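You operate a simulated robot arm through the tools that you are given. There is no shell and no other tool. Be economical: measure what you need, move in short steps, check, and stop when the job is done.

You run a simulated robot arm. Do the job below in one go: nothing can be reset, and whatever is moved stays where it is left.

## Task
Press a cap of its own colour into the green tube, then into the blue tube.
Fine: stand the first tube in the tray; leave the second in the press, slide in, latch knob left at free.

The check looks at the end state, three seconds after you hand in, the way a careful person would. Anything else that was tipped, shoved, dropped, spilled or broken makes it a failure. A push-on lid holds only when it is set on centred and level and pressed home; a screw cap is set on level and turned clockwise until tight.

## Robot
A 7-joint arm with a two-finger parallel gripper, fixed in place. Base frame: the origin is at the foot of the arm, x ahead of it, y to its left, z up; the work surface is at about z = 0.66. Units: m, degrees, N and s.
With the tool pointing down near the work surface it reaches from about 0.12 to 0.66 m from the base axis. Its first joint turns from -66.0 to 66.0 degrees. Payload 2.4 kg.
The TCP is the grasp point between the finger pads, 0.03 m short of the fingertips. In the tool frame z runs along the fingers and y along their closing line. Largest opening 0.094 m; finger width 0.028, thickness 0.01; the body of the gripper, 0.05 by 0.096 m, starts 0.055 m behind the TCP.
Orientation is that of the tool frame in the base frame, as a unit quaternion [x, y, z, w]. With the fingers straight down and closing along the base's y, the tool's x points along the base's -x, its y along +y and its z along -z.

## Interface
- The arm moves only by the tool arm_command. Its argument "deltas" is a list of rows, each a list of 7 numbers: the turn, a rotation vector about the tool's x, y, z in units of 8 degrees (1.0 is 8 degrees), then the shift along the tool's x, y, z in units of 50 mm (1.0 is 50 mm), then the finger opening in cm, from 0 to 9.4. In form: [[ax, ay, az, dx, dy, dz, fingers], ...]. A call has 1 to 8 rows; each row shifts and turns the commanded pose from where the row before left it, along the tool's axes as they then stand. A call with a number of a shift or a turn outside -1 to 1 is refused whole. Each row takes 0.2 s and may step no farther than 0.05 m and 8.6 degrees from the row before; otherwise, or with a gripper value out of range, the whole call is refused. Where a pose cannot be reached the arm comes as near as it can. A force on the tool above 70 N (or 10 N above the force at the start of the call, whichever is more), or a blocked arm, ends the call early, and 0.2 s more pass. Each finger travels about 0.153 m/s and halts on what it meets, pressing with about 23 N; the grip force reading is that of the motor and also rises with nothing between the fingers. The clock runs only during rows and for 0.2 s after the last one: add rows that do not move to give the fingers time. The reply holds the time, the measured pose of the TCP, the force on the tool along the base axes, the opening and the grip force, in the units named above and with some noise.
- Cameras (640 x 400 px; columns grow to the right, rows downward): "scene" is fixed at [0.0453, 0.4831, 1.4484]; the picture's right is [-0.58, -0.82, 0.00], its down [-0.52, 0.37, -0.77] and it looks along [0.63, -0.44, -0.64] (base axes); focal length 325 px, centre (320, 200). "wrist" rides on the gripper at [-0.037, 0, -0.058] in the tool frame; the picture's right is [0.00, -1.00, 0.00], its down [0.97, 0.00, -0.24] and it looks along [0.24, 0.00, 0.97] (tool axes); focal length 218 px, centre (320, 200).
- grab_frame(camera): a new picture of that camera. No time passes.
- pixel_to_xyz(camera, pixels): for up to 12 pixels [column, row] of the newest picture of that camera ("zoom" is the newest enlarged one), the place [x, y, z] in the base frame of the surface seen there, good to about 0.003 m, but the place of the scene camera against the robot may be out by one fixed shift of up to 0.018 m in any direction. No time passes.
- enlarge(camera, box): a new picture of the part [left, top, right, bottom] of that camera's present view, enlarged. No time passes.
- finish_job(): hands the job in; it is judged then, once.

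Keep the steps short. Do not move on a guess: measure, check each grasp and each placing, and mend mistakes. In all there are 80 turns and 38 pictures (those below and enlarged ones count). Leave the gripper open and the arm clear of the work at the hand-in unless told otherwise, and finish with a single line.

The tools are called after "Request:" as a command line: name --pt "numbers of a row" for each row, then --argument value for the rest, lists and objects as JSON in quotes. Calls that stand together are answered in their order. arm_command: Moves the arm, as the interface text tells. Its arguments: {"type":"object","properties":{"deltas":{"type":"array","items":{"type":"array","items":{"type":"number"}}}},"required":["deltas"]} The other tools are called the same way: grab_frame (camera) takes a picture; pixel_to_xyz (camera, pixels) gives the place of the surface under pixels of a picture; enlarge (camera, box) takes an enlarged picture of a part of a camera's view; finish_job () hands the job in.

At the start:

```text
time: 0.0
tcp_pos: [0.4636, -0.0853, 1.0754]
tcp_rot: [0.0, 1.0, 0.0, 0.0]
force: [0.1, 0.4, 0.3]
gripper_width: 0.094
gripper_force: 0.0
```

scene: 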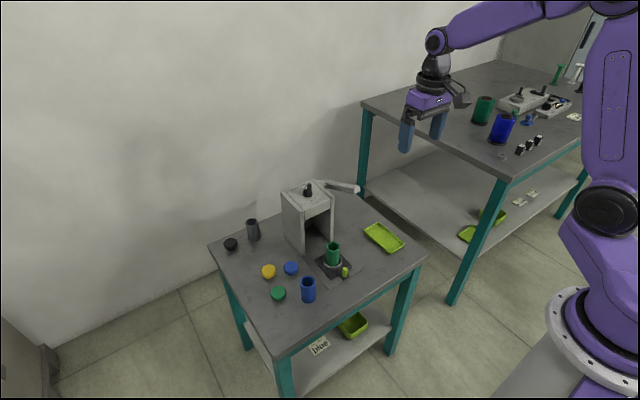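
wrist: 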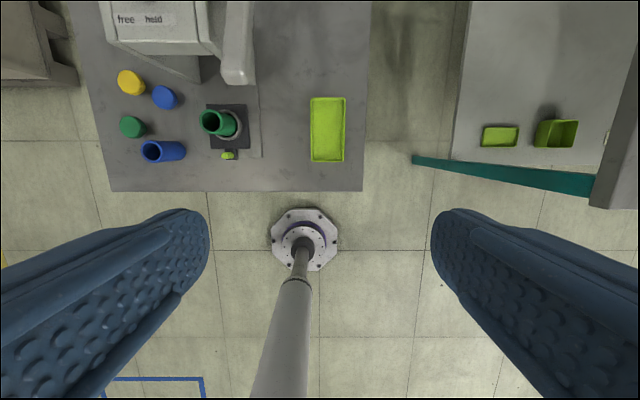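

I see the small table with a press, a green tube standing in its slide, loose caps, a blue tube and a lime tray. I'll enlarge the press area from both cameras.

Request:
enlarge --camera "scene" --box '[200, 160, 440, 310]'

Request:
enlarge --camera "wrist" --box '[70, 0, 374, 190]'

```text
2.67 times, centred on (320, 235) of scene
```

zoom: 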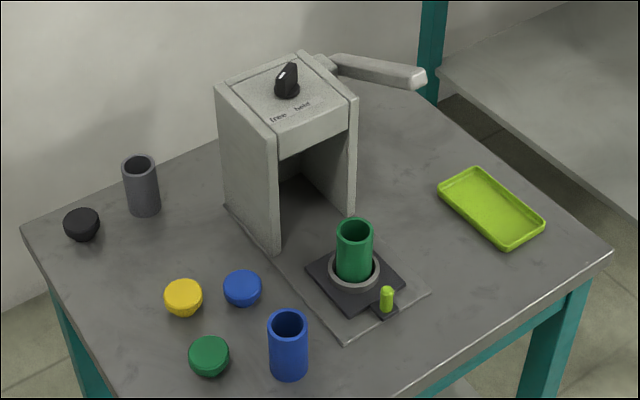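

```text
2.11 times, centred on (222, 95) of wrist
```

zoom: 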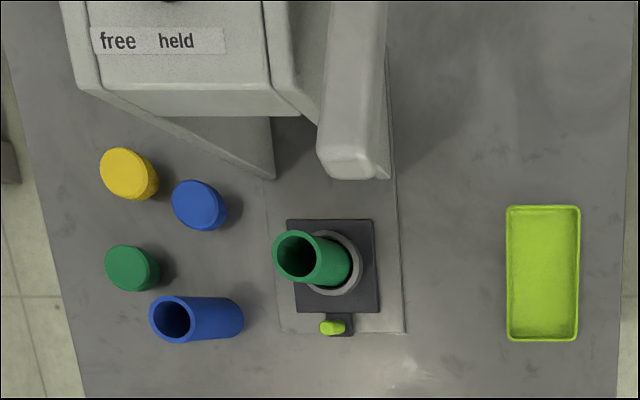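

The newest zoom is the wrist one. I'll measure the caps, tubes, slide handle, lever tip and tray there.

Request:
pixel_to_xyz --camera "zoom" --pixels '[[126, 172], [197, 205], [128, 268], [172, 319], [192, 298], [296, 256], [326, 328], [350, 165], [350, 60], [543, 270], [300, 225], [365, 305]]'

Request:
pixel_to_xyz --camera "wrist" --pixels '[[122, 80], [162, 97], [128, 126], [153, 142], [312, 100], [343, 100], [312, 160], [343, 160], [238, 80], [239, 10], [170, 20], [330, 130]]'

Request:
pixel_to_xyz --camera "scene" --pixels '[[307, 185], [308, 195], [358, 189], [325, 185], [333, 243], [345, 269], [308, 278], [268, 268], [291, 266], [278, 290], [285, 195], [332, 196]]'

```text
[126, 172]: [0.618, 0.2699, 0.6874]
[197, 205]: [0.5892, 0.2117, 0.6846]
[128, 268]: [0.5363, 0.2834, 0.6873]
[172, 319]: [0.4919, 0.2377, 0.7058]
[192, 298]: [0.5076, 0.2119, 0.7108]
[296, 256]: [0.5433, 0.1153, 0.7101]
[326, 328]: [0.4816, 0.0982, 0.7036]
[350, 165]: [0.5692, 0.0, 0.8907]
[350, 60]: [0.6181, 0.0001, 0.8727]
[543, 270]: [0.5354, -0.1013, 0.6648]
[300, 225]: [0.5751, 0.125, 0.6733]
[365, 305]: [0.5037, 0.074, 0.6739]
```

```text
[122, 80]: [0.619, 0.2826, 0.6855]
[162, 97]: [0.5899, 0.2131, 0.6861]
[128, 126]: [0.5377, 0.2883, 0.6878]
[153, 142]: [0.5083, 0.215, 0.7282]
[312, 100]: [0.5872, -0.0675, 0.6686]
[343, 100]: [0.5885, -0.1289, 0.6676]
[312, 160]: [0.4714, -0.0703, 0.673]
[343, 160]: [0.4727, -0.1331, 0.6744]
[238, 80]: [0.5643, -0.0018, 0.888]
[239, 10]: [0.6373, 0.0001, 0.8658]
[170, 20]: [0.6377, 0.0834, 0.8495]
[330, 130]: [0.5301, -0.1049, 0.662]
```

```text
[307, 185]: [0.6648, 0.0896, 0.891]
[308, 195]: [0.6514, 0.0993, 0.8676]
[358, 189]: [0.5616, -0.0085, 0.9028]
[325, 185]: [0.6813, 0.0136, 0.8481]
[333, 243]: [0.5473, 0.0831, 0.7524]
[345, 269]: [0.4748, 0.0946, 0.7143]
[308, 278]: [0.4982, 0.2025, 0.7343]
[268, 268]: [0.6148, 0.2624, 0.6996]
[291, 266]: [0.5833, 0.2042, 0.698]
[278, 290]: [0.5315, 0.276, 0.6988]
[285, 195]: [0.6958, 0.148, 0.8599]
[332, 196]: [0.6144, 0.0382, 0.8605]
```

Offset between scene and wrist readings is about (-0.006, -0.008, +0.012). Next I move the hand over the table at a safe height to look at the knob, tubes and caps more closely.

Request:
arm_command --pt "0 0 0 -0.4 0.82 0.3 9.4" --pt "0 0 0 -0.4 0.82 0.3 9.4" --pt "0 0 0 -0.4 0.82 0.3 9.4" --pt "0 0 0 -0.4 0.82 0.3 9.4" --pt "0 0 0 -0.4 0.82 0.3 9.4" --pt "0 0 0 0 0 0 9.4"

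Request:
grab_frame --camera "wrist"

```text
time: 1.4
tcp_pos: [0.5652, 0.1227, 1.0004]
tcp_rot: [0.0, 1.0, -0.001, 0.001]
force: [0.3, 0.0, 1.0]
gripper_width: 0.0935
gripper_force: 0.1
```

```text
33 pictures are left
```

wrist: 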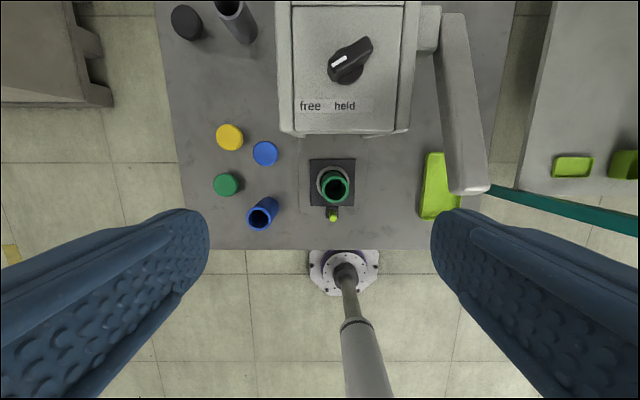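

The knob shows a white mark on its lower-left end. I'll enlarge it and the tube area, and measure.

Request:
enlarge --camera "wrist" --box '[272, 0, 496, 140]'

Request:
enlarge --camera "wrist" --box '[200, 110, 376, 240]'

Request:
pixel_to_xyz --camera "wrist" --pixels '[[347, 60], [335, 65], [309, 106], [344, 106], [322, 186], [347, 186], [334, 173], [334, 201], [468, 185], [455, 25], [333, 217], [229, 137]]'

Request:
pixel_to_xyz --camera "wrist" --pixels '[[265, 153], [226, 184], [249, 216], [271, 216], [260, 204], [260, 229], [272, 200], [420, 40], [282, 133], [409, 131], [345, 133], [425, 45]]'

```text
2.86 times, centred on (384, 70) of wrist
```

zoom: 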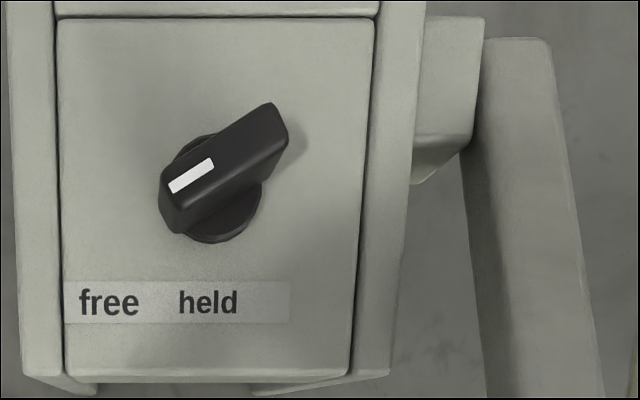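

```text
3.08 times, centred on (288, 175) of wrist
```

zoom: 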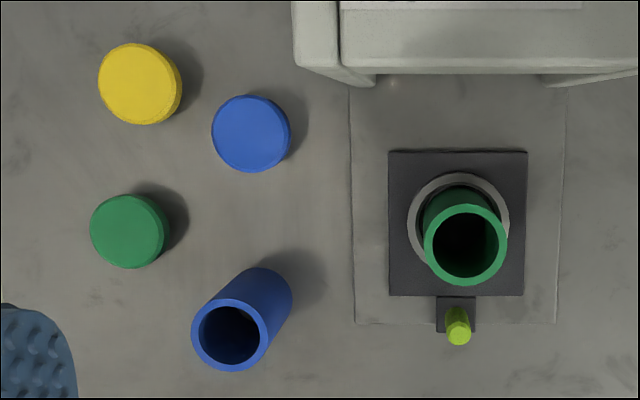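

```text
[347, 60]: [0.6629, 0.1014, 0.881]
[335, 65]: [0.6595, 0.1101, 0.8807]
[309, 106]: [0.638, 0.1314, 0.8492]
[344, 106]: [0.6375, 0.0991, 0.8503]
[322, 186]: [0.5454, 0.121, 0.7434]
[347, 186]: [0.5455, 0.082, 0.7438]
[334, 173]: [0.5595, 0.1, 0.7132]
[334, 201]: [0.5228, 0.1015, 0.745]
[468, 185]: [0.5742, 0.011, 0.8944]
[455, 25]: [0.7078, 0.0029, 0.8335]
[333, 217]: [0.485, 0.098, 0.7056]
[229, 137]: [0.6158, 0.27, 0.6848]
```

```text
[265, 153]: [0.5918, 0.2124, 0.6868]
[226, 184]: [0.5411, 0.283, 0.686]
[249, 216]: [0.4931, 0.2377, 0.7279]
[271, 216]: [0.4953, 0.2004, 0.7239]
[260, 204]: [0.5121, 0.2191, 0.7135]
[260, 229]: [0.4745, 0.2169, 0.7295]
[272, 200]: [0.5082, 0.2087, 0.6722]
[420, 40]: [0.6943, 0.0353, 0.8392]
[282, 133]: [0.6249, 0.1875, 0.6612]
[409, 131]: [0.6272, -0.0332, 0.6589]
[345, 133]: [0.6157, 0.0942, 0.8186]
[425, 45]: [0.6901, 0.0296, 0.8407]
```

The mark points at "free", so the knob is already where it should end. Next I measure the tube rims, cap edges and handle in this last zoom picture.

Request:
pixel_to_xyz --camera "zoom" --pixels '[[428, 245], [503, 245], [465, 208], [465, 282], [196, 335], [264, 335], [230, 302], [230, 367], [458, 339], [458, 316], [392, 290], [523, 155]]'

Request:
pixel_to_xyz --camera "zoom" --pixels '[[95, 231], [161, 231], [128, 200], [128, 263], [216, 133], [284, 133], [250, 100], [250, 167], [412, 223], [465, 190], [441, 328], [475, 328]]'

```text
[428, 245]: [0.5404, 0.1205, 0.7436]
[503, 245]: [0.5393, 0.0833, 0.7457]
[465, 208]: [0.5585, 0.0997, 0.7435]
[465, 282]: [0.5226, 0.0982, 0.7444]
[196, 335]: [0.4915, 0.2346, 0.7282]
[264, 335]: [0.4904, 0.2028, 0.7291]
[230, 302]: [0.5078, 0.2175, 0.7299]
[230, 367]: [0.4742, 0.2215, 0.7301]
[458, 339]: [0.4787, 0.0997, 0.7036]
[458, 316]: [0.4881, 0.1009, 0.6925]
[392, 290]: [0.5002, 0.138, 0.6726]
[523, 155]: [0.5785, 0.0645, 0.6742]
```

```text
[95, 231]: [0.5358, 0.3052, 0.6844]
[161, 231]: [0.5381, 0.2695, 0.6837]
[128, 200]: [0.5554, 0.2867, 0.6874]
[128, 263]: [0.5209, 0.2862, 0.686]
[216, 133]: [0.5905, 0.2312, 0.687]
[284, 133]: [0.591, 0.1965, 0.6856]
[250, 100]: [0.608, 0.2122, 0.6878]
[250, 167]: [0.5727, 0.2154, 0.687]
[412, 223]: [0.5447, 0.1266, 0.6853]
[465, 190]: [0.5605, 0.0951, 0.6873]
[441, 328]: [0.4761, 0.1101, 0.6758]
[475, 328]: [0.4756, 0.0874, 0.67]
```

Green tube centre is (0.540, 0.101) with rim at z 0.7445. The green cap is at (0.538, 0.287), top z 0.686. The blue tube is at (0.491, 0.219), and the blue cap at (0.590, 0.214). Next I move to above the green cap.

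Request:
arm_command --pt "0 0 0 0.108 0.658 0.7 7" --pt "0 0 0 0.108 0.658 0.7 7" --pt "0 0 0 0.108 0.658 0.7 7" --pt "0 0 0 0.108 0.658 0.7 7" --pt "0 0 0 0.108 0.658 0.7 7" --pt "0 0 0 0 0 0.7 7" --pt "0 0 0 0 0 0 7"

Request:
grab_frame --camera "wrist"

```text
time: 3.0
tcp_pos: [0.5352, 0.2883, 0.7889]
tcp_rot: [0.0, 1.0, 0.001, 0.001]
force: [0.3, 0.1, 0.1]
gripper_width: 0.07
gripper_force: 0.1
```

```text
30 pictures are left
```

wrist: 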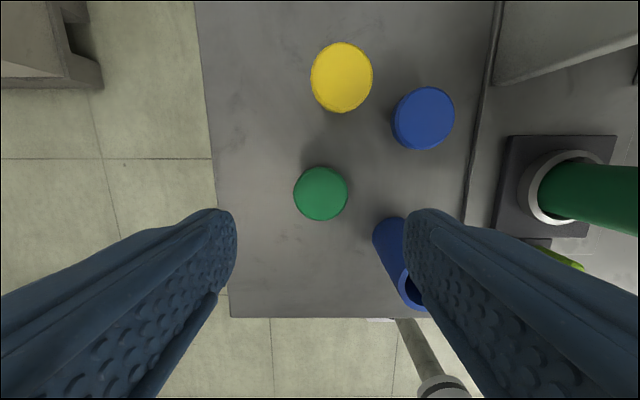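

The cap's centre is at (320, 193), so y is centred. I'll measure its front and back edges for x.

Request:
pixel_to_xyz --camera "wrist" --pixels '[[320, 169], [320, 190], [320, 217], [296, 190], [345, 190], [320, 222], [395, 118], [452, 116], [424, 90], [422, 144]]'

```text
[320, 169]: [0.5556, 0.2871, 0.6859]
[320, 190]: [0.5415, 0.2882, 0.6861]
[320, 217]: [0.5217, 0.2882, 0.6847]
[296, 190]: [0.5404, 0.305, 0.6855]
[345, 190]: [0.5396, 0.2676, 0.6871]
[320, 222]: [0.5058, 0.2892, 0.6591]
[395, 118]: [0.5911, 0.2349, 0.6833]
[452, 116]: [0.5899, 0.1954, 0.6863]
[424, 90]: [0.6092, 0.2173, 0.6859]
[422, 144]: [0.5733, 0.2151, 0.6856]
```

The cap centre is (0.539, 0.287). I shift 2 mm forward, lower to z about 0.697 and close.

Request:
arm_command --pt "0 0 0 -0.05 0 0.9 7" --pt "0 0 0 0 0 0.7 7" --pt "0 0 0 0 0 0.22 7" --pt "0 0 0 0 0 0 3" --pt "0 0 0 0 0 0 3" --pt "0 0 0 0 0 0 3"

```text
time: 4.4
tcp_pos: [0.5375, 0.283, 0.7001]
tcp_rot: [0.0, 1.0, 0.0, 0.0]
force: [0.2, 0.0, 0.1]
gripper_width: 0.0405
gripper_force: 23.1
```

The gripper holds 40.5 mm, so the cap is in. I lift it and look at it.

Request:
arm_command --pt "0 0 0 0 0 -0.8 3" --pt "0 0 0 0 0 -0.9 3" --pt "0 0 0 0 0 -0.7 3" --pt "0 0 0 0 -0.9 0 3" --pt "0 0 0 0 -0.9 0 3" --pt "0 0 0 0 -0.9 0 3" --pt "0 0 0 0 -0.9 0 3" --pt "0 0 0 0 0 0 3"

Request:
grab_frame --camera "wrist"

```text
time: 6.2
tcp_pos: [0.5379, 0.1046, 0.8199]
tcp_rot: [-0.001, 1.0, 0.0, 0.0]
force: [-0.3, 0.8, -1.0]
gripper_width: 0.0408
gripper_force: 23.3
```

```text
29 pictures are left
```

wrist: 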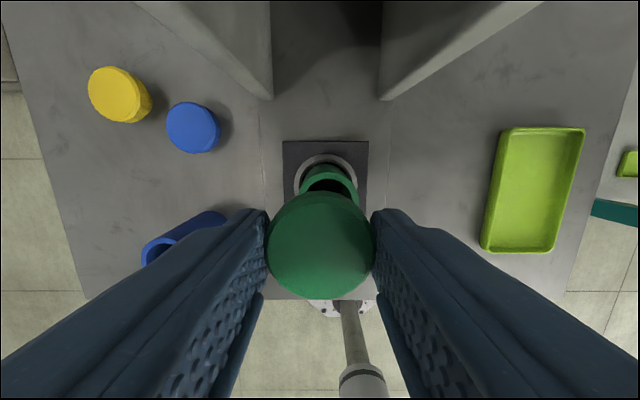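

The cap is held at (320, 244); the tube rim shows behind it, slightly right of centre. I'll enlarge and measure the offset.

Request:
enlarge --camera "wrist" --box '[240, 140, 400, 300]'

Request:
pixel_to_xyz --camera "wrist" --pixels '[[270, 243], [320, 195], [320, 243], [369, 243], [320, 290], [300, 190], [354, 190], [328, 177], [296, 165], [357, 165], [310, 178], [345, 178]]'

```text
2.50 times, centred on (320, 220) of wrist
```

zoom: 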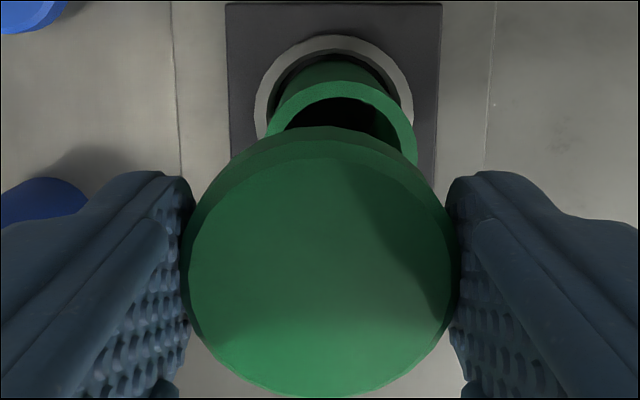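

```text
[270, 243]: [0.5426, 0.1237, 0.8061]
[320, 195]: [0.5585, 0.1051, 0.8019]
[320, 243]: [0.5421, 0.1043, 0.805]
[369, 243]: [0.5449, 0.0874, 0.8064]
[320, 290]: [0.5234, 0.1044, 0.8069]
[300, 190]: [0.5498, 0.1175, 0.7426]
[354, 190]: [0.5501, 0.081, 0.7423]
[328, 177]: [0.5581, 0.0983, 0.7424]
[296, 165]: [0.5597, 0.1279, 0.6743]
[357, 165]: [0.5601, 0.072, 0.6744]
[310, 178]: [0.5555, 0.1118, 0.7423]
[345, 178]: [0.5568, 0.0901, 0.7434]
```

The tube sits about 5 mm to −y of the cap, and x agrees (both 0.540). I shift y by −4.8 mm and lower to just above the rim.

Request:
arm_command --pt "0 0 0 0 -0.096 0 3" --pt "0 0 0 0 0 0.3 3" --pt "0 0 0 0 0 0.3 3" --pt "0 0 0 0 0 0 3"

Request:
enlarge --camera "wrist" --box '[240, 140, 400, 300]'

Request:
enlarge --camera "scene" --box '[285, 200, 397, 270]'

```text
time: 7.2
tcp_pos: [0.5389, 0.1, 0.7896]
tcp_rot: [0.0, 1.0, 0.0, 0.001]
force: [-0.2, -0.6, -0.6]
gripper_width: 0.0402
gripper_force: 23.2
```

```text
2.50 times, centred on (320, 220) of wrist
```

zoom: 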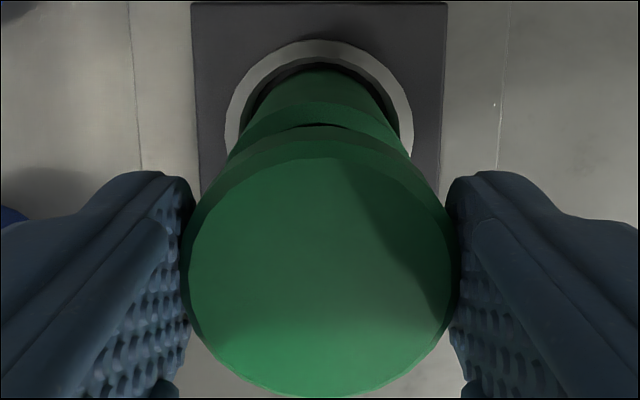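

```text
5.71 times, centred on (341, 235) of scene
```

zoom: 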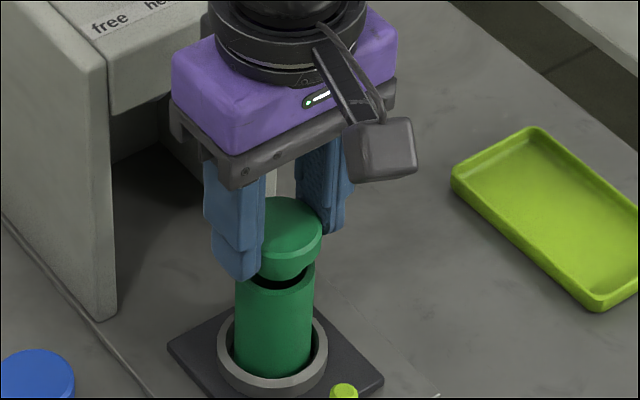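

The cap is centred on the tube (both near column 320) with a small gap. I lower it in small steps until it seats.

Request:
arm_command --pt "0 0 0 0 0 0.08 3" --pt "0 0 0 0 0 0.08 3" --pt "0 0 0 0 0 0 3"

Request:
enlarge --camera "scene" --box '[285, 200, 397, 270]'

```text
time: 8.0
tcp_pos: [0.541, 0.0991, 0.7821]
tcp_rot: [0.0, 1.0, 0.0, 0.0]
force: [-0.3, -0.3, -0.3]
gripper_width: 0.0406
gripper_force: 23.1
```

```text
5.71 times, centred on (341, 235) of scene
```

zoom: 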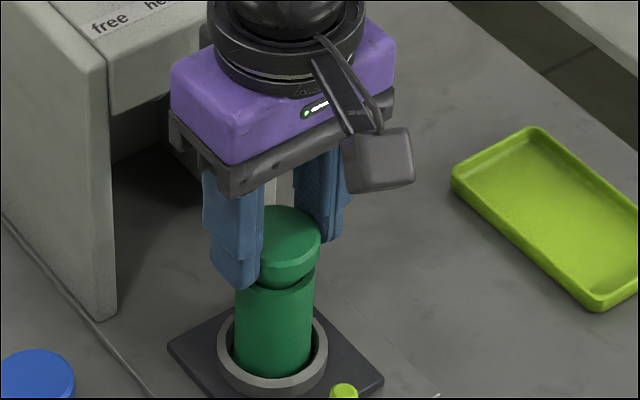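

The plug is entering the tube and there is no force yet. I continue down by 2 mm steps, watching the force.

Request:
arm_command --pt "0 0 0 0 0 0.04 3" --pt "0 0 0 0 0 0.04 3" --pt "0 0 0 0 0 0 3"

```text
time: 8.8
tcp_pos: [0.5383, 0.1003, 0.7784]
tcp_rot: [0.0, 1.0, 0.0, 0.0]
force: [0.8, 0.1, -0.4]
gripper_width: 0.0405
gripper_force: 22.7
```

Request:
arm_command --pt "0 0 0 0 0 0.04 3" --pt "0 0 0 0 0 0.04 3" --pt "0 0 0 0 0 0 3"

Request:
enlarge --camera "scene" --box '[297, 220, 377, 270]'

```text
time: 9.6
tcp_pos: [0.5407, 0.0999, 0.776]
tcp_rot: [-0.001, 1.0, 0.0, 0.0]
force: [-0.1, -0.8, 20.3]
gripper_width: 0.0403
gripper_force: 23.0
```

```text
8.00 times, centred on (337, 245) of scene
```

zoom: 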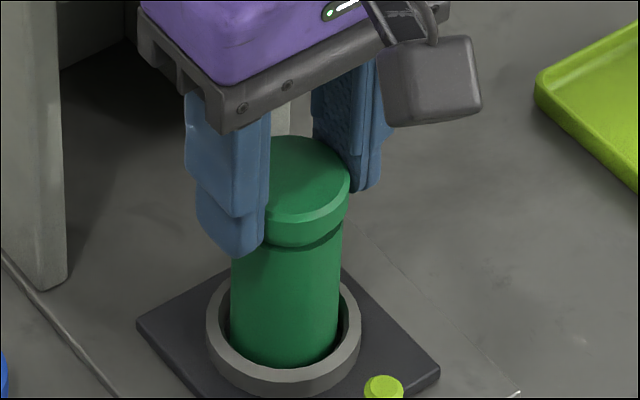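

Contact at 20 N: the cap sits level and started in the tube. I open the fingers and rise straight up.

Request:
arm_command --pt "0 0 0 0 0 -0.02 3" --pt "0 0 0 0 0 0 6.5" --pt "0 0 0 0 0 0 6.5" --pt "0 0 0 0 0 -0.8 6.5" --pt "0 0 0 0 0 -0.8 6.5" --pt "0 0 0 0 0 -0.2 6.5" --pt "0 0 0 0 0 0 6.5"

Request:
grab_frame --camera "wrist"

```text
time: 11.2
tcp_pos: [0.5386, 0.1002, 0.8638]
tcp_rot: [0.0, 1.0, -0.001, 0.0]
force: [-0.4, 0.8, -0.5]
gripper_width: 0.0651
gripper_force: 0.0
```

```text
23 pictures are left
```

wrist: 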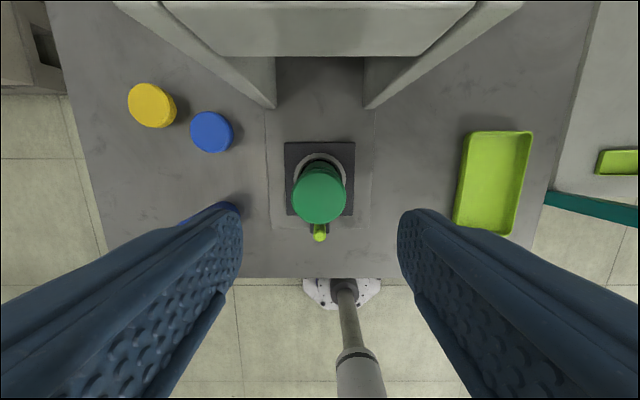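

The cap sits centred on the tube. I'll grip the lime slide handle at (0.48, 0.099) with the tool tilted 40° forward, so the hand stays clear of the press. First I back off, lower a little and tilt.

Request:
arm_command --pt "0 0 0 0.98 0 0 4" --pt "0 0 0 0.98 0 0 4" --pt "0 0 0 0 0 0.9 4" --pt "0 -1 0 0 0 0 4" --pt "0 -1 0 0 0 0 4" --pt "0 -1 0 0 0 0 4" --pt "0 -1 0 0 0 0 4" --pt "0 -1 0 0 0 0 4"

Request:
grab_frame --camera "wrist"

```text
time: 13.0
tcp_pos: [0.4531, 0.1094, 0.8204]
tcp_rot: [0.002, 0.953, 0.007, 0.302]
force: [0.5, -0.5, 0.1]
gripper_width: 0.0399
gripper_force: 0.1
out of reach, approached as far as the arm can: row 4, 5
```

```text
22 pictures are left
```

wrist: 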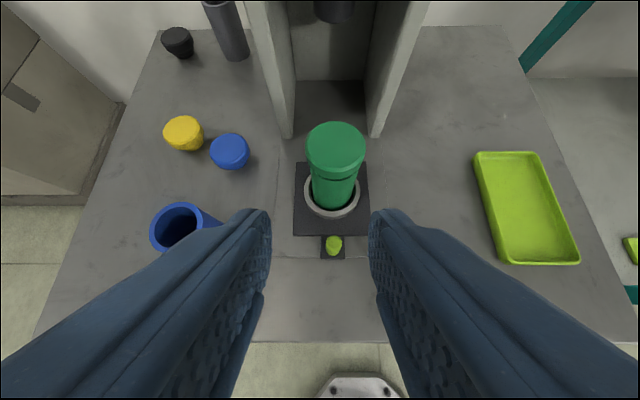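

The arm reached a tilt of about 35° with two rows marked short. I send a still row to see where it settles.

Request:
arm_command --pt "0 0 0 0 0 0 4" --pt "0 0 0 0 0 0 4"

Request:
pixel_to_xyz --camera "wrist" --pixels '[[333, 238], [333, 246], [333, 252], [326, 246], [341, 246], [325, 255], [342, 255], [288, 130], [372, 130], [335, 78], [335, 10], [335, 195]]'

```text
time: 13.6
tcp_pos: [0.4535, 0.1101, 0.8194]
tcp_rot: [0.001, 0.954, 0.008, 0.301]
force: [0.2, -0.3, -0.4]
gripper_width: 0.0398
gripper_force: 0.0
```

```text
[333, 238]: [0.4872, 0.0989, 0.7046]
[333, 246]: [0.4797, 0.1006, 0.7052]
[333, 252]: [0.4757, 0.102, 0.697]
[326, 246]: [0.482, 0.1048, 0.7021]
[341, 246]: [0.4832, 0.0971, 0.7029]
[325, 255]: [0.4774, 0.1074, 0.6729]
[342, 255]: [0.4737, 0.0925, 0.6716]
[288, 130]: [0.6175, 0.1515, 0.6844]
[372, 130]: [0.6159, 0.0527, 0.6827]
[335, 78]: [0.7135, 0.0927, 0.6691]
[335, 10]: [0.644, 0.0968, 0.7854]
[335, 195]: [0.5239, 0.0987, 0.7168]
```

The arm settled at (0.4535, 0.110, 0.8195), tilted 35°. The handle post is at (0.481, 0.1005), top z 0.705. I centre in y and descend so the open fingers straddle it.

Request:
arm_command --pt "0 0 0 0 -0.18 0 4" --pt "0 0 0 0.34 0 0.64 4" --pt "0 0 0 0.34 0 0.64 4" --pt "0 0 0 0 0 0 4"

Request:
grab_frame --camera "wrist"

```text
time: 14.6
tcp_pos: [0.4576, 0.1005, 0.7482]
tcp_rot: [0.001, 0.954, 0.008, 0.301]
force: [0.7, -0.1, -0.1]
gripper_width: 0.0398
gripper_force: 0.0
```

```text
21 pictures are left
```

wrist: 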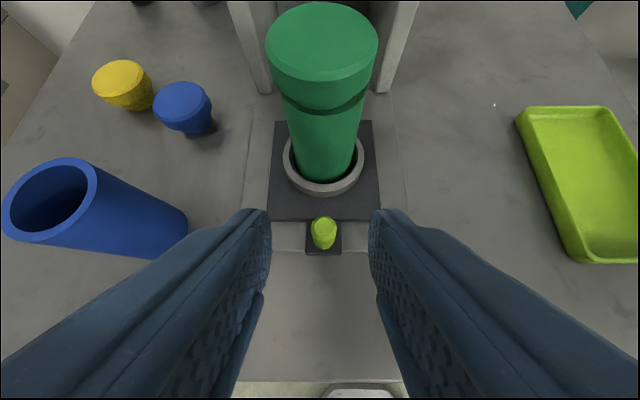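

The post at (323, 233) lies between the fingers. I go down the last part and close gently.

Request:
arm_command --pt "0 0 0 0.27 0 0.7 4" --pt "0 0 0 0 0 0 4" --pt "0 0 0 0 0 0 0" --pt "0 0 0 0 0 0 0" --pt "0 0 0 0 0 0 0"

```text
time: 15.8
tcp_pos: [0.4678, 0.0991, 0.7121]
tcp_rot: [0.007, 0.954, 0.006, 0.3]
force: [1.1, -27.8, -9.1]
gripper_width: 0.0135
gripper_force: 44.5
```

The fingers hold the post (13.5 mm) but there is a side force of −28 N. I relieve it by shifting 2 mm toward −y.

Request:
arm_command --pt "0 0 0 0 -0.04 0 0" --pt "0 0 0 0 0 0 0"

```text
time: 16.4
tcp_pos: [0.468, 0.0999, 0.7119]
tcp_rot: [0.005, 0.954, 0.007, 0.3]
force: [-2.3, -22.9, 9.6]
gripper_width: 0.0135
gripper_force: 44.5
```

Request:
arm_command --pt "0 0 0 0 -0.06 0 0" --pt "0 0 0 0 0 0 0"

Request:
grab_frame --camera "wrist"

```text
time: 17.0
tcp_pos: [0.4689, 0.0999, 0.7119]
tcp_rot: [0.0, 0.953, 0.008, 0.302]
force: [-2.4, -8.0, 10.1]
gripper_width: 0.0136
gripper_force: 44.8
```

```text
20 pictures are left
```

wrist: 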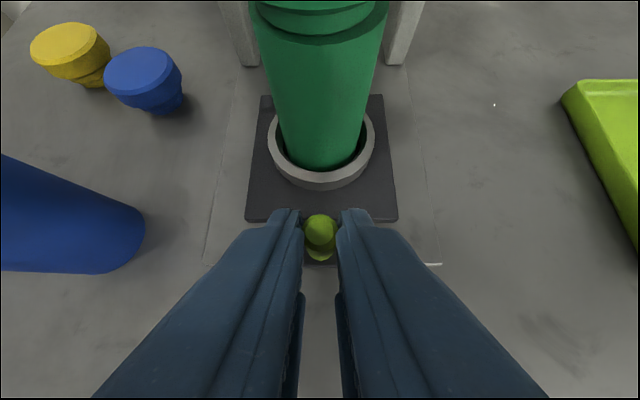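

The side force is relieved and the post is held in the middle. I now push the slide in along +x with short, slow rows.

Request:
arm_command --pt "0 0 0 -0.164 0 0.115 0" --pt "0 0 0 -0.164 0 0.115 0" --pt "0 0 0 -0.245 0 0.172 0" --pt "0 0 0 -0.245 0 0.172 0" --pt "0 0 0 0 0 0 0"

```text
time: 18.2
tcp_pos: [0.5196, 0.1009, 0.7122]
tcp_rot: [-0.002, 0.953, 0.009, 0.303]
force: [0.7, 9.9, 20.5]
gripper_width: 0.0135
gripper_force: 45.1
```

It moves freely (5 cm so far). I trim a little upward and continue, watching for the stop.

Request:
arm_command --pt "0 0 0 -0.23 0.02 0.12 0" --pt "0 0 0 -0.205 0 0.14 0" --pt "0 0 0 -0.205 0 0.14 0" --pt "0 0 0 0 0 0 0"

Request:
enlarge --camera "scene" --box '[265, 160, 393, 280]'

```text
time: 19.2
tcp_pos: [0.5573, 0.1001, 0.7131]
tcp_rot: [-0.002, 0.954, 0.009, 0.3]
force: [-0.4, 21.4, 6.8]
gripper_width: 0.0136
gripper_force: 44.8
```

```text
3.33 times, centred on (329, 220) of scene
```

zoom: 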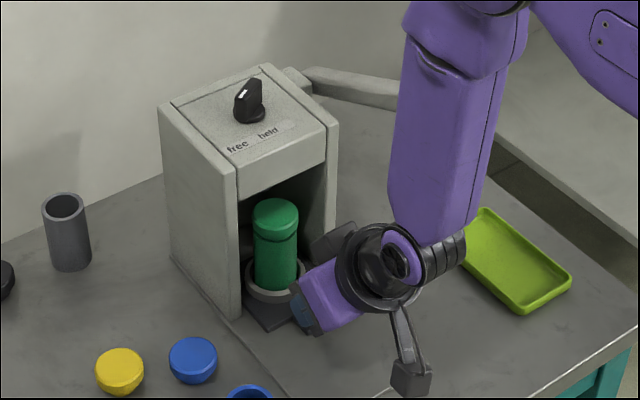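

The tube is well inside the press frame and nothing touches it. I trim y and keep on to the stop in smaller rows.

Request:
arm_command --pt "0 0 0 -0.13 0.06 0.092 0" --pt "0 0 0 -0.13 0 0.092 0" --pt "0 0 0 -0.13 0 0.092 0" --pt "0 0 0 0 0 0 0"

```text
time: 20.2
tcp_pos: [0.5795, 0.0993, 0.7119]
tcp_rot: [0.003, 0.954, 0.008, 0.3]
force: [0.0, 7.9, 2.5]
gripper_width: 0.0137
gripper_force: 45.3
```

Request:
arm_command --pt "0 0 0 -0.13 0.01 0.092 0" --pt "0 0 0 -0.13 0 0.092 0" --pt "0 0 0 0 0 0 0"

```text
time: 21.0
tcp_pos: [0.5916, 0.0997, 0.7097]
tcp_rot: [0.004, 0.956, 0.007, 0.294]
force: [-32.8, -11.7, 18.7]
gripper_width: 0.0136
gripper_force: 45.3
```

A −33 N force in x appears after about 12.4 cm of travel, which looks like the stop. I check with the wrist camera before letting go.

Request:
grab_frame --camera "wrist"

```text
18 pictures are left
```

wrist: 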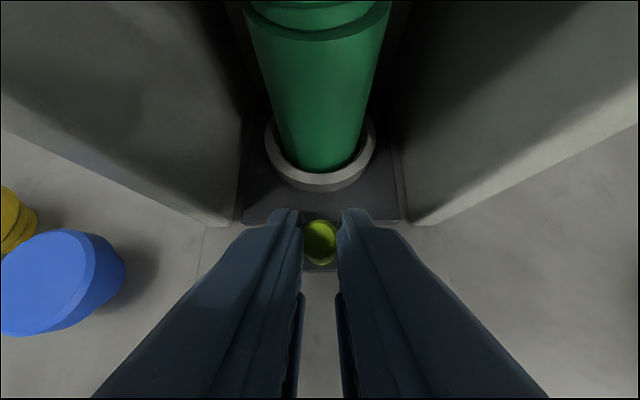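

The slide is at its stop: the tube is at about x 0.664, under the ram. I release, back straight out along −x, then rise and turn the tool upright again.

Request:
arm_command --pt "0 0 0 0.05 0 -0.035 0" --pt "0 0 0 0 0 0 3.5" --pt "0 0 0 0 0 0 3.5" --pt "0 0 0 0.57 0 -0.4 3.5" --pt "0 0 0 0.57 0 -0.4 3.5" --pt "0 0 0 0 0 -0.9 3.5" --pt "0 0 0 0 0 -0.9 3.5" --pt "0 0 0 0 0 0 3.5"

```text
time: 22.8
tcp_pos: [0.4711, 0.0996, 0.7865]
tcp_rot: [0.002, 0.954, 0.008, 0.301]
force: [0.2, -0.2, -0.3]
gripper_width: 0.0351
gripper_force: 0.0
```

Request:
arm_command --pt "0 1 0 0 0 0 2" --pt "0 1 0 0 0 0 0" --pt "0 1 0 0 0 0 0" --pt "0 1 0 0 0 0 0" --pt "0 0.38 0 0 0 0 0" --pt "0 0 0 0 0 -0.95 0" --pt "0 0 0 0 0 -0.95 0" --pt "0 0 0 0 0 -0.95 0"

```text
time: 24.6
tcp_pos: [0.4716, 0.0987, 0.9276]
tcp_rot: [-0.002, 1.0, 0.008, -0.001]
force: [0.0, 0.2, -0.2]
gripper_width: 0.0002
gripper_force: 23.0
```

Upright again with fingers closed. I move up and toward the lever, then look from the wrist camera.

Request:
arm_command --pt "0 0 0 0 0 -0.95 0" --pt "0 0 0 -0.4 -0.85 0 0" --pt "0 0 0 -0.4 -0.85 0 0" --pt "0 0 0 0 -0.2 0 0" --pt "0 0 0 0 0 0 0"

Request:
grab_frame --camera "wrist"

```text
time: 25.8
tcp_pos: [0.5113, 0.001, 0.9774]
tcp_rot: [-0.001, 1.0, 0.008, -0.001]
force: [0.0, 0.1, 0.8]
gripper_width: 0.0001
gripper_force: 23.0
```

```text
17 pictures are left
```

wrist: 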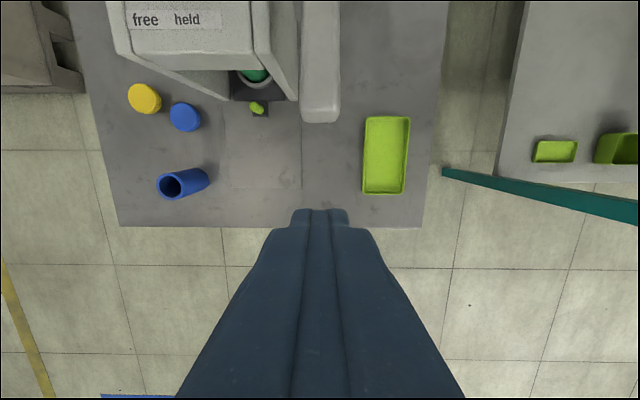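

Request:
pixel_to_xyz --camera "wrist" --pixels '[[320, 100], [303, 100], [336, 100], [320, 110], [320, 120], [320, 50], [320, 10], [365, 120], [407, 120], [363, 190], [404, 192], [385, 155]]'

```text
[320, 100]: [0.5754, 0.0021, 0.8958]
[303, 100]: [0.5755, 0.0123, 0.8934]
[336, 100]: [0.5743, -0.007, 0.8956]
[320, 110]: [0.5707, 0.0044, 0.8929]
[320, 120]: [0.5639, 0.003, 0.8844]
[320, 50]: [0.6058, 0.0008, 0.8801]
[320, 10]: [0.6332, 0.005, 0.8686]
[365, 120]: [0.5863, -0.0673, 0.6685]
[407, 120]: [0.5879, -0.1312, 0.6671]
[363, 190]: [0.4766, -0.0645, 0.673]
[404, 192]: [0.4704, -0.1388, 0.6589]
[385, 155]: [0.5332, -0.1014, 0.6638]
```

The lever tip's top surface is at (0.575, 0.003, 0.895), rising about 24° from a pivot near (0.70, 0.0, 0.84). I place the closed fingertips above it near the end.

Request:
arm_command --pt "0 0 0 -0.74 0.03 0 0" --pt "0 0 0 -0.74 0.03 0 0" --pt "0 0 0 0 0 0.8 0" --pt "0 0 0 0 0 0.2 0" --pt "0 0 0 0 0 0 0"

```text
time: 27.0
tcp_pos: [0.5885, 0.0078, 0.9252]
tcp_rot: [-0.001, 1.0, 0.007, 0.0]
force: [0.4, -0.3, 0.6]
gripper_width: 0.0
gripper_force: 22.5
```

Fingertips are just above the lever. I push down in 1 cm rows and watch the force.

Request:
arm_command --pt "0 0 0 0 0 0.2 0" --pt "0 0 0 0 0 0.2 0" --pt "0 0 0 0 0 0.2 0" --pt "0 0 0 0 0 0.2 0" --pt "0 0 0 0 0 0 0"

```text
time: 28.2
tcp_pos: [0.5887, 0.008, 0.884]
tcp_rot: [-0.001, 1.0, 0.008, 0.0]
force: [0.0, 0.0, 2.1]
gripper_width: 0.0
gripper_force: 23.2
```

Request:
arm_command --pt "0 0 0 0 0 0.2 0" --pt "0 0 0 0 0 0.2 0" --pt "0 0 0 0 0 0.2 0" --pt "0 0 0 0 0 0 0"

Request:
enlarge --camera "scene" --box '[270, 150, 390, 270]'

```text
time: 29.2
tcp_pos: [0.5897, 0.0073, 0.8554]
tcp_rot: [0.0, 1.0, 0.008, 0.0]
force: [-1.2, -0.1, 2.6]
gripper_width: 0.0002
gripper_force: 23.0
```

```text
3.33 times, centred on (330, 210) of scene
```

zoom: 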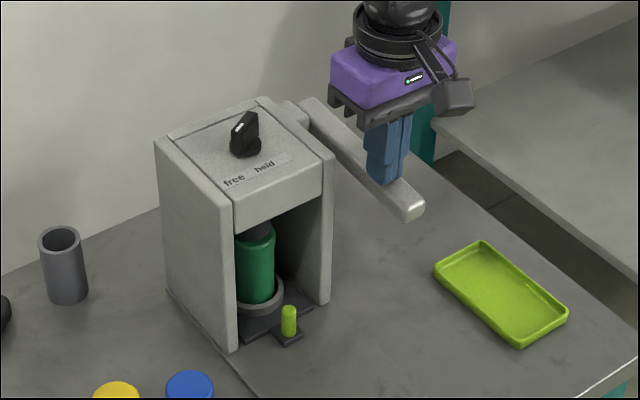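

The lever is following and the ram is coming down on the green cap. I continue in 6 mm rows until the cap is home.

Request:
arm_command --pt "0 0 0 0 0 0.12 0" --pt "0 0 0 0 0 0.12 0" --pt "0 0 0 0 0 0.12 0" --pt "0 0 0 0 0 0.12 0" --pt "0 0 0 0 0 0.12 0" --pt "0 0 0 0 0 0 0"

```text
time: 30.1
tcp_pos: [0.5891, 0.0085, 0.8444]
tcp_rot: [-0.001, 1.0, 0.008, 0.003]
force: [-22.4, -1.7, 41.3]
gripper_width: 0.0001
gripper_force: 23.2
stopped in row 4: the force on the tool passed its limit (the readings are from after the stop); the commanded pose is now the measured one
```

The force limit stopped it at z 0.844 while pressing the cap. I push again with small rows to see whether it yields further.

Request:
arm_command --pt "0 0 0 0 0 0.06 0" --pt "0 0 0 0 0 0.06 0" --pt "0 0 0 0 0 0.06 0" --pt "0 0 0 0 0 0.06 0" --pt "0 0 0 0 0 0 0"

Request:
enlarge --camera "scene" --box '[285, 190, 365, 270]'

```text
time: 30.5
tcp_pos: [0.5893, 0.008, 0.8448]
tcp_rot: [-0.001, 1.0, 0.008, 0.0]
force: [-21.5, -0.3, 38.5]
gripper_width: 0.0
gripper_force: 23.5
stopped in row 2: the force on the tool passed its limit (the readings are from after the stop); the commanded pose is now the measured one
```

```text
5.00 times, centred on (325, 230) of scene
```

zoom: 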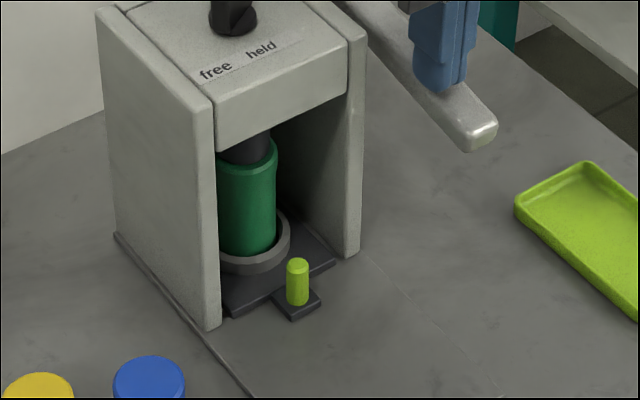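

It held firm at the same height. To have more leverage, I raise 1 cm, shift 2.2 cm toward the lever's end and press again.

Request:
arm_command --pt "0 0 0 0 0 -0.2 0" --pt "0 0 0 0.44 0 0 0" --pt "0 0 0 0 0 0.2 0" --pt "0 0 0 0 0 0.12 0" --pt "0 0 0 0 0 0.1 0" --pt "0 0 0 0 0 0.1 0" --pt "0 0 0 0 0 0.1 0" --pt "0 0 0 0 0 0.1 0"

```text
time: 31.8
tcp_pos: [0.5692, 0.0071, 0.8406]
tcp_rot: [-0.001, 1.0, 0.009, 0.005]
force: [-23.2, 0.4, 45.9]
gripper_width: 0.0002
gripper_force: 22.7
stopped in row 6: the force on the tool passed its limit (the readings are from after the stop); the commanded pose is now the measured one
```

I look closely at the cap seam under the ram.

Request:
enlarge --camera "scene" --box '[319, 205, 351, 250]'

Request:
pixel_to_xyz --camera "scene" --pixels '[[334, 218], [334, 221], [334, 224], [334, 228], [334, 235], [384, 216], [365, 200], [355, 190], [335, 215]]'

```text
8.89 times, centred on (335, 228) of scene
```

zoom: 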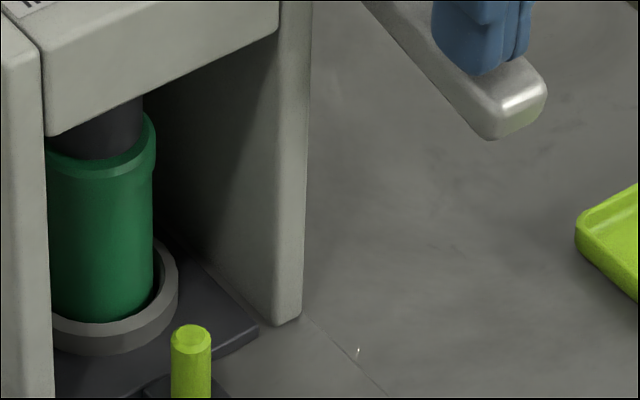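

```text
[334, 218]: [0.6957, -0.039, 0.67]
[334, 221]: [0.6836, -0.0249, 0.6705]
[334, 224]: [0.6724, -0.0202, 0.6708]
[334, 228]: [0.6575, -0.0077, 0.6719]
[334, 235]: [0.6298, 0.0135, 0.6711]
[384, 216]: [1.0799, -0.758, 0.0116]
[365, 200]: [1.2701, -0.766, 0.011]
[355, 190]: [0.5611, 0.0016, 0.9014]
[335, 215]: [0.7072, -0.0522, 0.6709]
```

The flange appears to sit right on the tube with no neck visible. I measure its heights in this zoom to confirm.

Request:
pixel_to_xyz --camera "zoom" --pixels '[[100, 162], [100, 170], [100, 178], [100, 186], [100, 200], [140, 160], [150, 125], [100, 300], [500, 120], [460, 110], [400, 40], [380, 15]]'

```text
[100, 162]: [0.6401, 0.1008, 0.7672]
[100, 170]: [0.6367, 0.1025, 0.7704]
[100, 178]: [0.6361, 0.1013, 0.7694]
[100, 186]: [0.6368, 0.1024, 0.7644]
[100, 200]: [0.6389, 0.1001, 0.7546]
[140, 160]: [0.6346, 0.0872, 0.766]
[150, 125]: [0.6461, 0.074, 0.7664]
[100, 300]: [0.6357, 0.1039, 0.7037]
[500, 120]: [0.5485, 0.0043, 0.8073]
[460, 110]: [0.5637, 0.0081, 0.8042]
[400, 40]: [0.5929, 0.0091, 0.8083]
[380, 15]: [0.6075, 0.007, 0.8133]
```

The flange height suggests the cap is down; I'll confirm once the tube is out. I raise the hand and see whether the lever comes back by itself.

Request:
arm_command --pt "0 0 0 0 0 -0.5 0" --pt "0 0 0 0 0 -0.8 0" --pt "0 0 0 0 0 -0.95 0" --pt "0 0 0 0 0 -0.7 0" --pt "0 0 0 0.9 0 0 0" --pt "0 0 0 0.3 0.9 0 0" --pt "0 0 0 0.3 0.9 0 0" --pt "0 0 0 0 0 0 3.5"

Request:
enlarge --camera "scene" --box '[270, 150, 390, 270]'

```text
time: 33.6
tcp_pos: [0.4946, 0.0989, 0.9866]
tcp_rot: [-0.001, 1.0, 0.007, 0.005]
force: [0.0, -0.9, 0.4]
gripper_width: 0.0351
gripper_force: 0.0
```

```text
3.33 times, centred on (330, 210) of scene
```

zoom: 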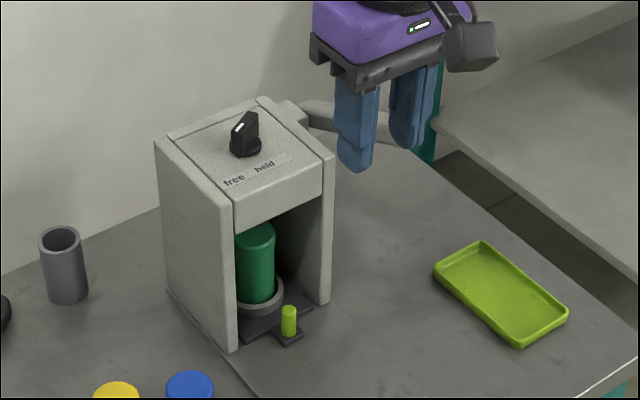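

The lever sprang back up by itself, and the cap sits flush. Next I lower behind the slide, tilt the tool forward again, and correct a small 0.8° roll.

Request:
arm_command --pt "0.1 0 0 0.4 0 0.8 3.5" --pt "0 0 0 0 0 0.95 3.5" --pt "0 0 0 0 0 0.95 3.5" --pt "0 0 0 0 0 0.95 3.5" --pt "0 -1 0 0 0 0 3.5" --pt "0 -1 0 0 0 0 3.5" --pt "0 -1 0 0 0 0 3.5" --pt "0 -1 0 0 0 0 3.5"

```text
time: 35.4
tcp_pos: [0.4843, 0.1032, 0.8018]
tcp_rot: [-0.002, 0.97, -0.001, 0.242]
force: [-0.5, -1.2, -0.6]
gripper_width: 0.0353
gripper_force: 0.0
out of reach, approached as far as the arm can: row 6
```

Request:
arm_command --pt "0 -0.88 0 0 0 0 3.5" --pt "0 0 0 0 0 0 3.5"

```text
time: 36.0
tcp_pos: [0.4846, 0.1026, 0.8006]
tcp_rot: [0.0, 0.953, 0.001, 0.302]
force: [0.2, -0.6, -0.2]
gripper_width: 0.0349
gripper_force: 0.2
```

Tilt is 35°. I go down behind the press, then forward so the fingers straddle the post at x about 0.605.

Request:
arm_command --pt "0 0 0 0.04 -0.05 0.7 3.5" --pt "0 0 0 0.04 0 0.7 3.5" --pt "0 0 0 0.04 0 0.7 3.5" --pt "0 0 0 -0.41 0 0.287 3.5" --pt "0 0 0 -0.41 0 0.287 3.5" --pt "0 0 0 0 0 0 3.5"

Request:
grab_frame --camera "wrist"

```text
time: 37.4
tcp_pos: [0.5923, 0.0981, 0.7121]
tcp_rot: [-0.001, 0.954, 0.001, 0.301]
force: [0.4, 0.4, -0.4]
gripper_width: 0.035
gripper_force: 0.1
```

```text
12 pictures are left
```

wrist: 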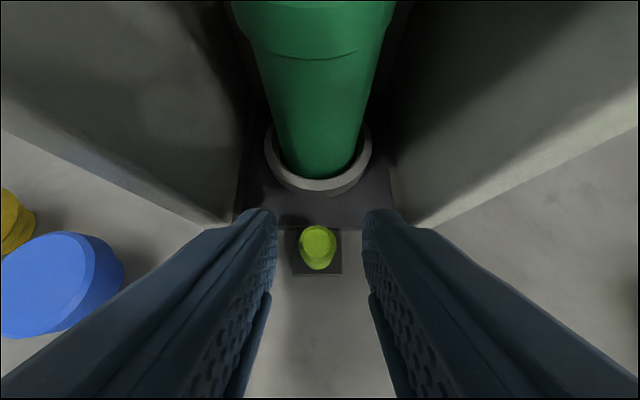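

The flange now sits flush on the tube with just a thin seam, so the cap is home. The post at (317, 248) is between the fingers; I trim 1 mm and close.

Request:
arm_command --pt "0 0 0 0.03 0.025 -0.02 3.5" --pt "0 0 0 0 0 0 0.5" --pt "0 0 0 0 0 0 0.5" --pt "0 0 0 0 0 0 0.5"

```text
time: 38.4
tcp_pos: [0.5897, 0.0992, 0.7134]
tcp_rot: [0.0, 0.954, -0.001, 0.301]
force: [-0.2, 0.8, -0.2]
gripper_width: 0.0132
gripper_force: 45.2
```

Held with no side force. I pull the slide out along −x in 1.5–2 cm rows.

Request:
arm_command --pt "0 0 0 0.164 0 -0.115 0.5" --pt "0 0 0 0.245 0 -0.172 0.5" --pt "0 0 0 0.327 0 -0.23 0.5" --pt "0 0 0 0.327 0 -0.23 0.5" --pt "0 0 0 0.327 0 -0.23 0.5" --pt "0 0 0 0.245 0 -0.172 0.5" --pt "0 0 0 0.164 0 -0.115 0.5" --pt "0 0 0 0 0 0 0.5"

```text
time: 40.2
tcp_pos: [0.4783, 0.0994, 0.7132]
tcp_rot: [0.0, 0.952, 0.0, 0.305]
force: [1.2, -4.0, 35.7]
gripper_width: 0.013
gripper_force: 44.4
```

About 11 cm out. I relieve the vertical force and pull the last centimetre to the stop.

Request:
arm_command --pt "0 0 0 0.047 0 -0.11 0.5" --pt "0 0 0 0.082 0 -0.0575 0.5" --pt "0 0 0 0.05 0 -0.035 0.5" --pt "0 0 0 0 0 0 0.5"

```text
time: 41.2
tcp_pos: [0.4675, 0.1005, 0.713]
tcp_rot: [0.001, 0.953, 0.0, 0.303]
force: [28.1, -7.1, -28.1]
gripper_width: 0.0134
gripper_force: 45.0
```

The slide is at its outer stop (+28 N). I release, rise straight up and turn upright.

Request:
arm_command --pt "0 0 0 -0.03 0 0.02 3.5" --pt "0 0 0 0 0 0 3.5" --pt "0 0 0 -0.46 0 -0.654 3.5" --pt "0 0 0 -0.46 0 -0.654 3.5" --pt "0 1 0 0 0 0 3.5" --pt "0 1 0 0 0 0 3.5" --pt "0 1 0 0 0 0 5" --pt "0 1 0 0 0 0 6.5"

```text
time: 43.0
tcp_pos: [0.4653, 0.105, 0.7942]
tcp_rot: [-0.001, 0.998, 0.011, 0.062]
force: [0.3, 0.6, -0.1]
gripper_width: 0.0648
gripper_force: 0.0
out of reach, approached as far as the arm can: row 8
```

Request:
arm_command --pt "0 0 0 0 0 -0.8 6.5" --pt "0.16 0.88 0 0 0 0 6.5" --pt "0 0 0 0 0 -0.5 6.5" --pt "0 0 0 -0.75 0 0 6.5" --pt "0 0 0 -0.75 -0.06 0 6.5" --pt "0 0 0 0 0 0 6.5"

Request:
grab_frame --camera "wrist"

```text
time: 44.4
tcp_pos: [0.539, 0.1032, 0.8598]
tcp_rot: [-0.001, 1.0, 0.0, 0.001]
force: [0.2, -0.1, 0.0]
gripper_width: 0.065
gripper_force: 0.0
```

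```text
11 pictures are left
```

wrist: 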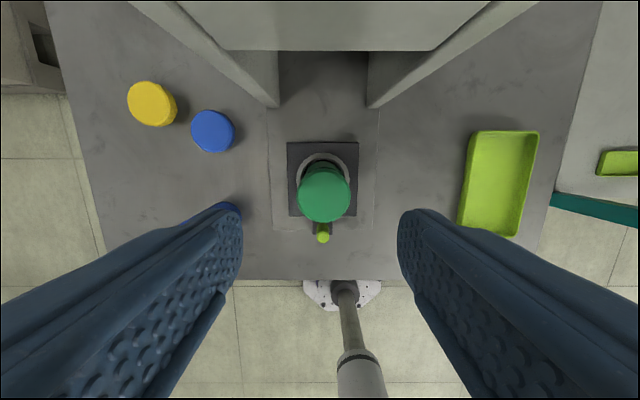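

The capped tube is at (324, 193), about 3 mm to −y of me. I measure cap and tray.

Request:
pixel_to_xyz --camera "wrist" --pixels '[[301, 195], [324, 170], [324, 193], [347, 195], [324, 217], [478, 140], [533, 140], [465, 222], [512, 228], [500, 180], [213, 112], [213, 150]]'

```text
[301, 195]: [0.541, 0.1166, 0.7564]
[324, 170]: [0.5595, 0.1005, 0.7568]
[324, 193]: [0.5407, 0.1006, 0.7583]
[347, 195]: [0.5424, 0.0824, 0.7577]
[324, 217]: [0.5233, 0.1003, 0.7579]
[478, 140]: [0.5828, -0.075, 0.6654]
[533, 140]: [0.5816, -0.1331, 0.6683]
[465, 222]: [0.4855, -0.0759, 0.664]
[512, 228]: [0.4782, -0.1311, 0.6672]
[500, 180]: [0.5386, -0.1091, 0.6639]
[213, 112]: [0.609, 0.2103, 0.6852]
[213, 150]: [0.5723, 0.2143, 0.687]
```

The cap top is at z 0.7577: tube rim plus the 13 mm flange, so it is pressed home. Next I centre, lower to z about 0.733 and grip tube and flange together.

Request:
arm_command --pt "0 0 0 -0.03 -0.055 0.8 6.5" --pt "0 0 0 0 0 0.9 6.5" --pt "0 0 0 0 0 0.8 6.5" --pt "0 0 0 0 0 0 3" --pt "0 0 0 0 0 0 3" --pt "0 0 0 0 0 0 3"

```text
time: 45.8
tcp_pos: [0.5434, 0.0989, 0.733]
tcp_rot: [-0.001, 1.0, -0.001, 0.001]
force: [-0.9, 0.0, -0.8]
gripper_width: 0.0417
gripper_force: 22.7
```

Grip 41.7 mm. I lift slowly by 6 cm and back off to x about 0.455, so the hand passes clear of the lever.

Request:
arm_command --pt "0 0 0 0 0 -0.3 3" --pt "0 0 0 0 0 -0.4 3" --pt "0 0 0 0 0 -0.6 3" --pt "0 0 0 0.55 0 0 3" --pt "0 0 0 0.65 0 0 3" --pt "0 0 0 0.55 0 0 3" --pt "0 0 0 0 0 0 3"

Request:
enlarge --camera "scene" --box '[270, 180, 430, 300]'

```text
time: 47.4
tcp_pos: [0.4527, 0.0988, 0.7986]
tcp_rot: [0.0, 1.0, -0.001, 0.002]
force: [-0.9, 0.3, -1.5]
gripper_width: 0.0416
gripper_force: 23.2
```

```text
3.33 times, centred on (350, 240) of scene
```

zoom: 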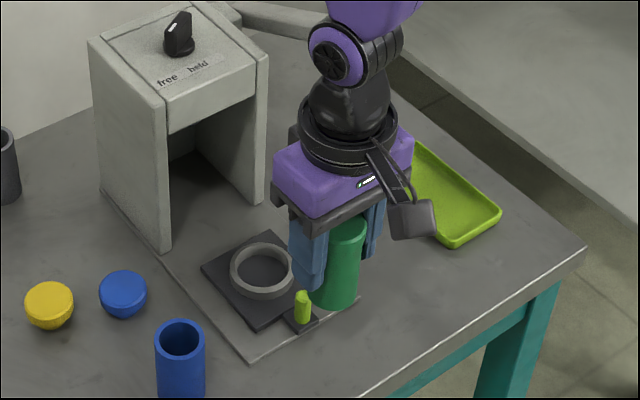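

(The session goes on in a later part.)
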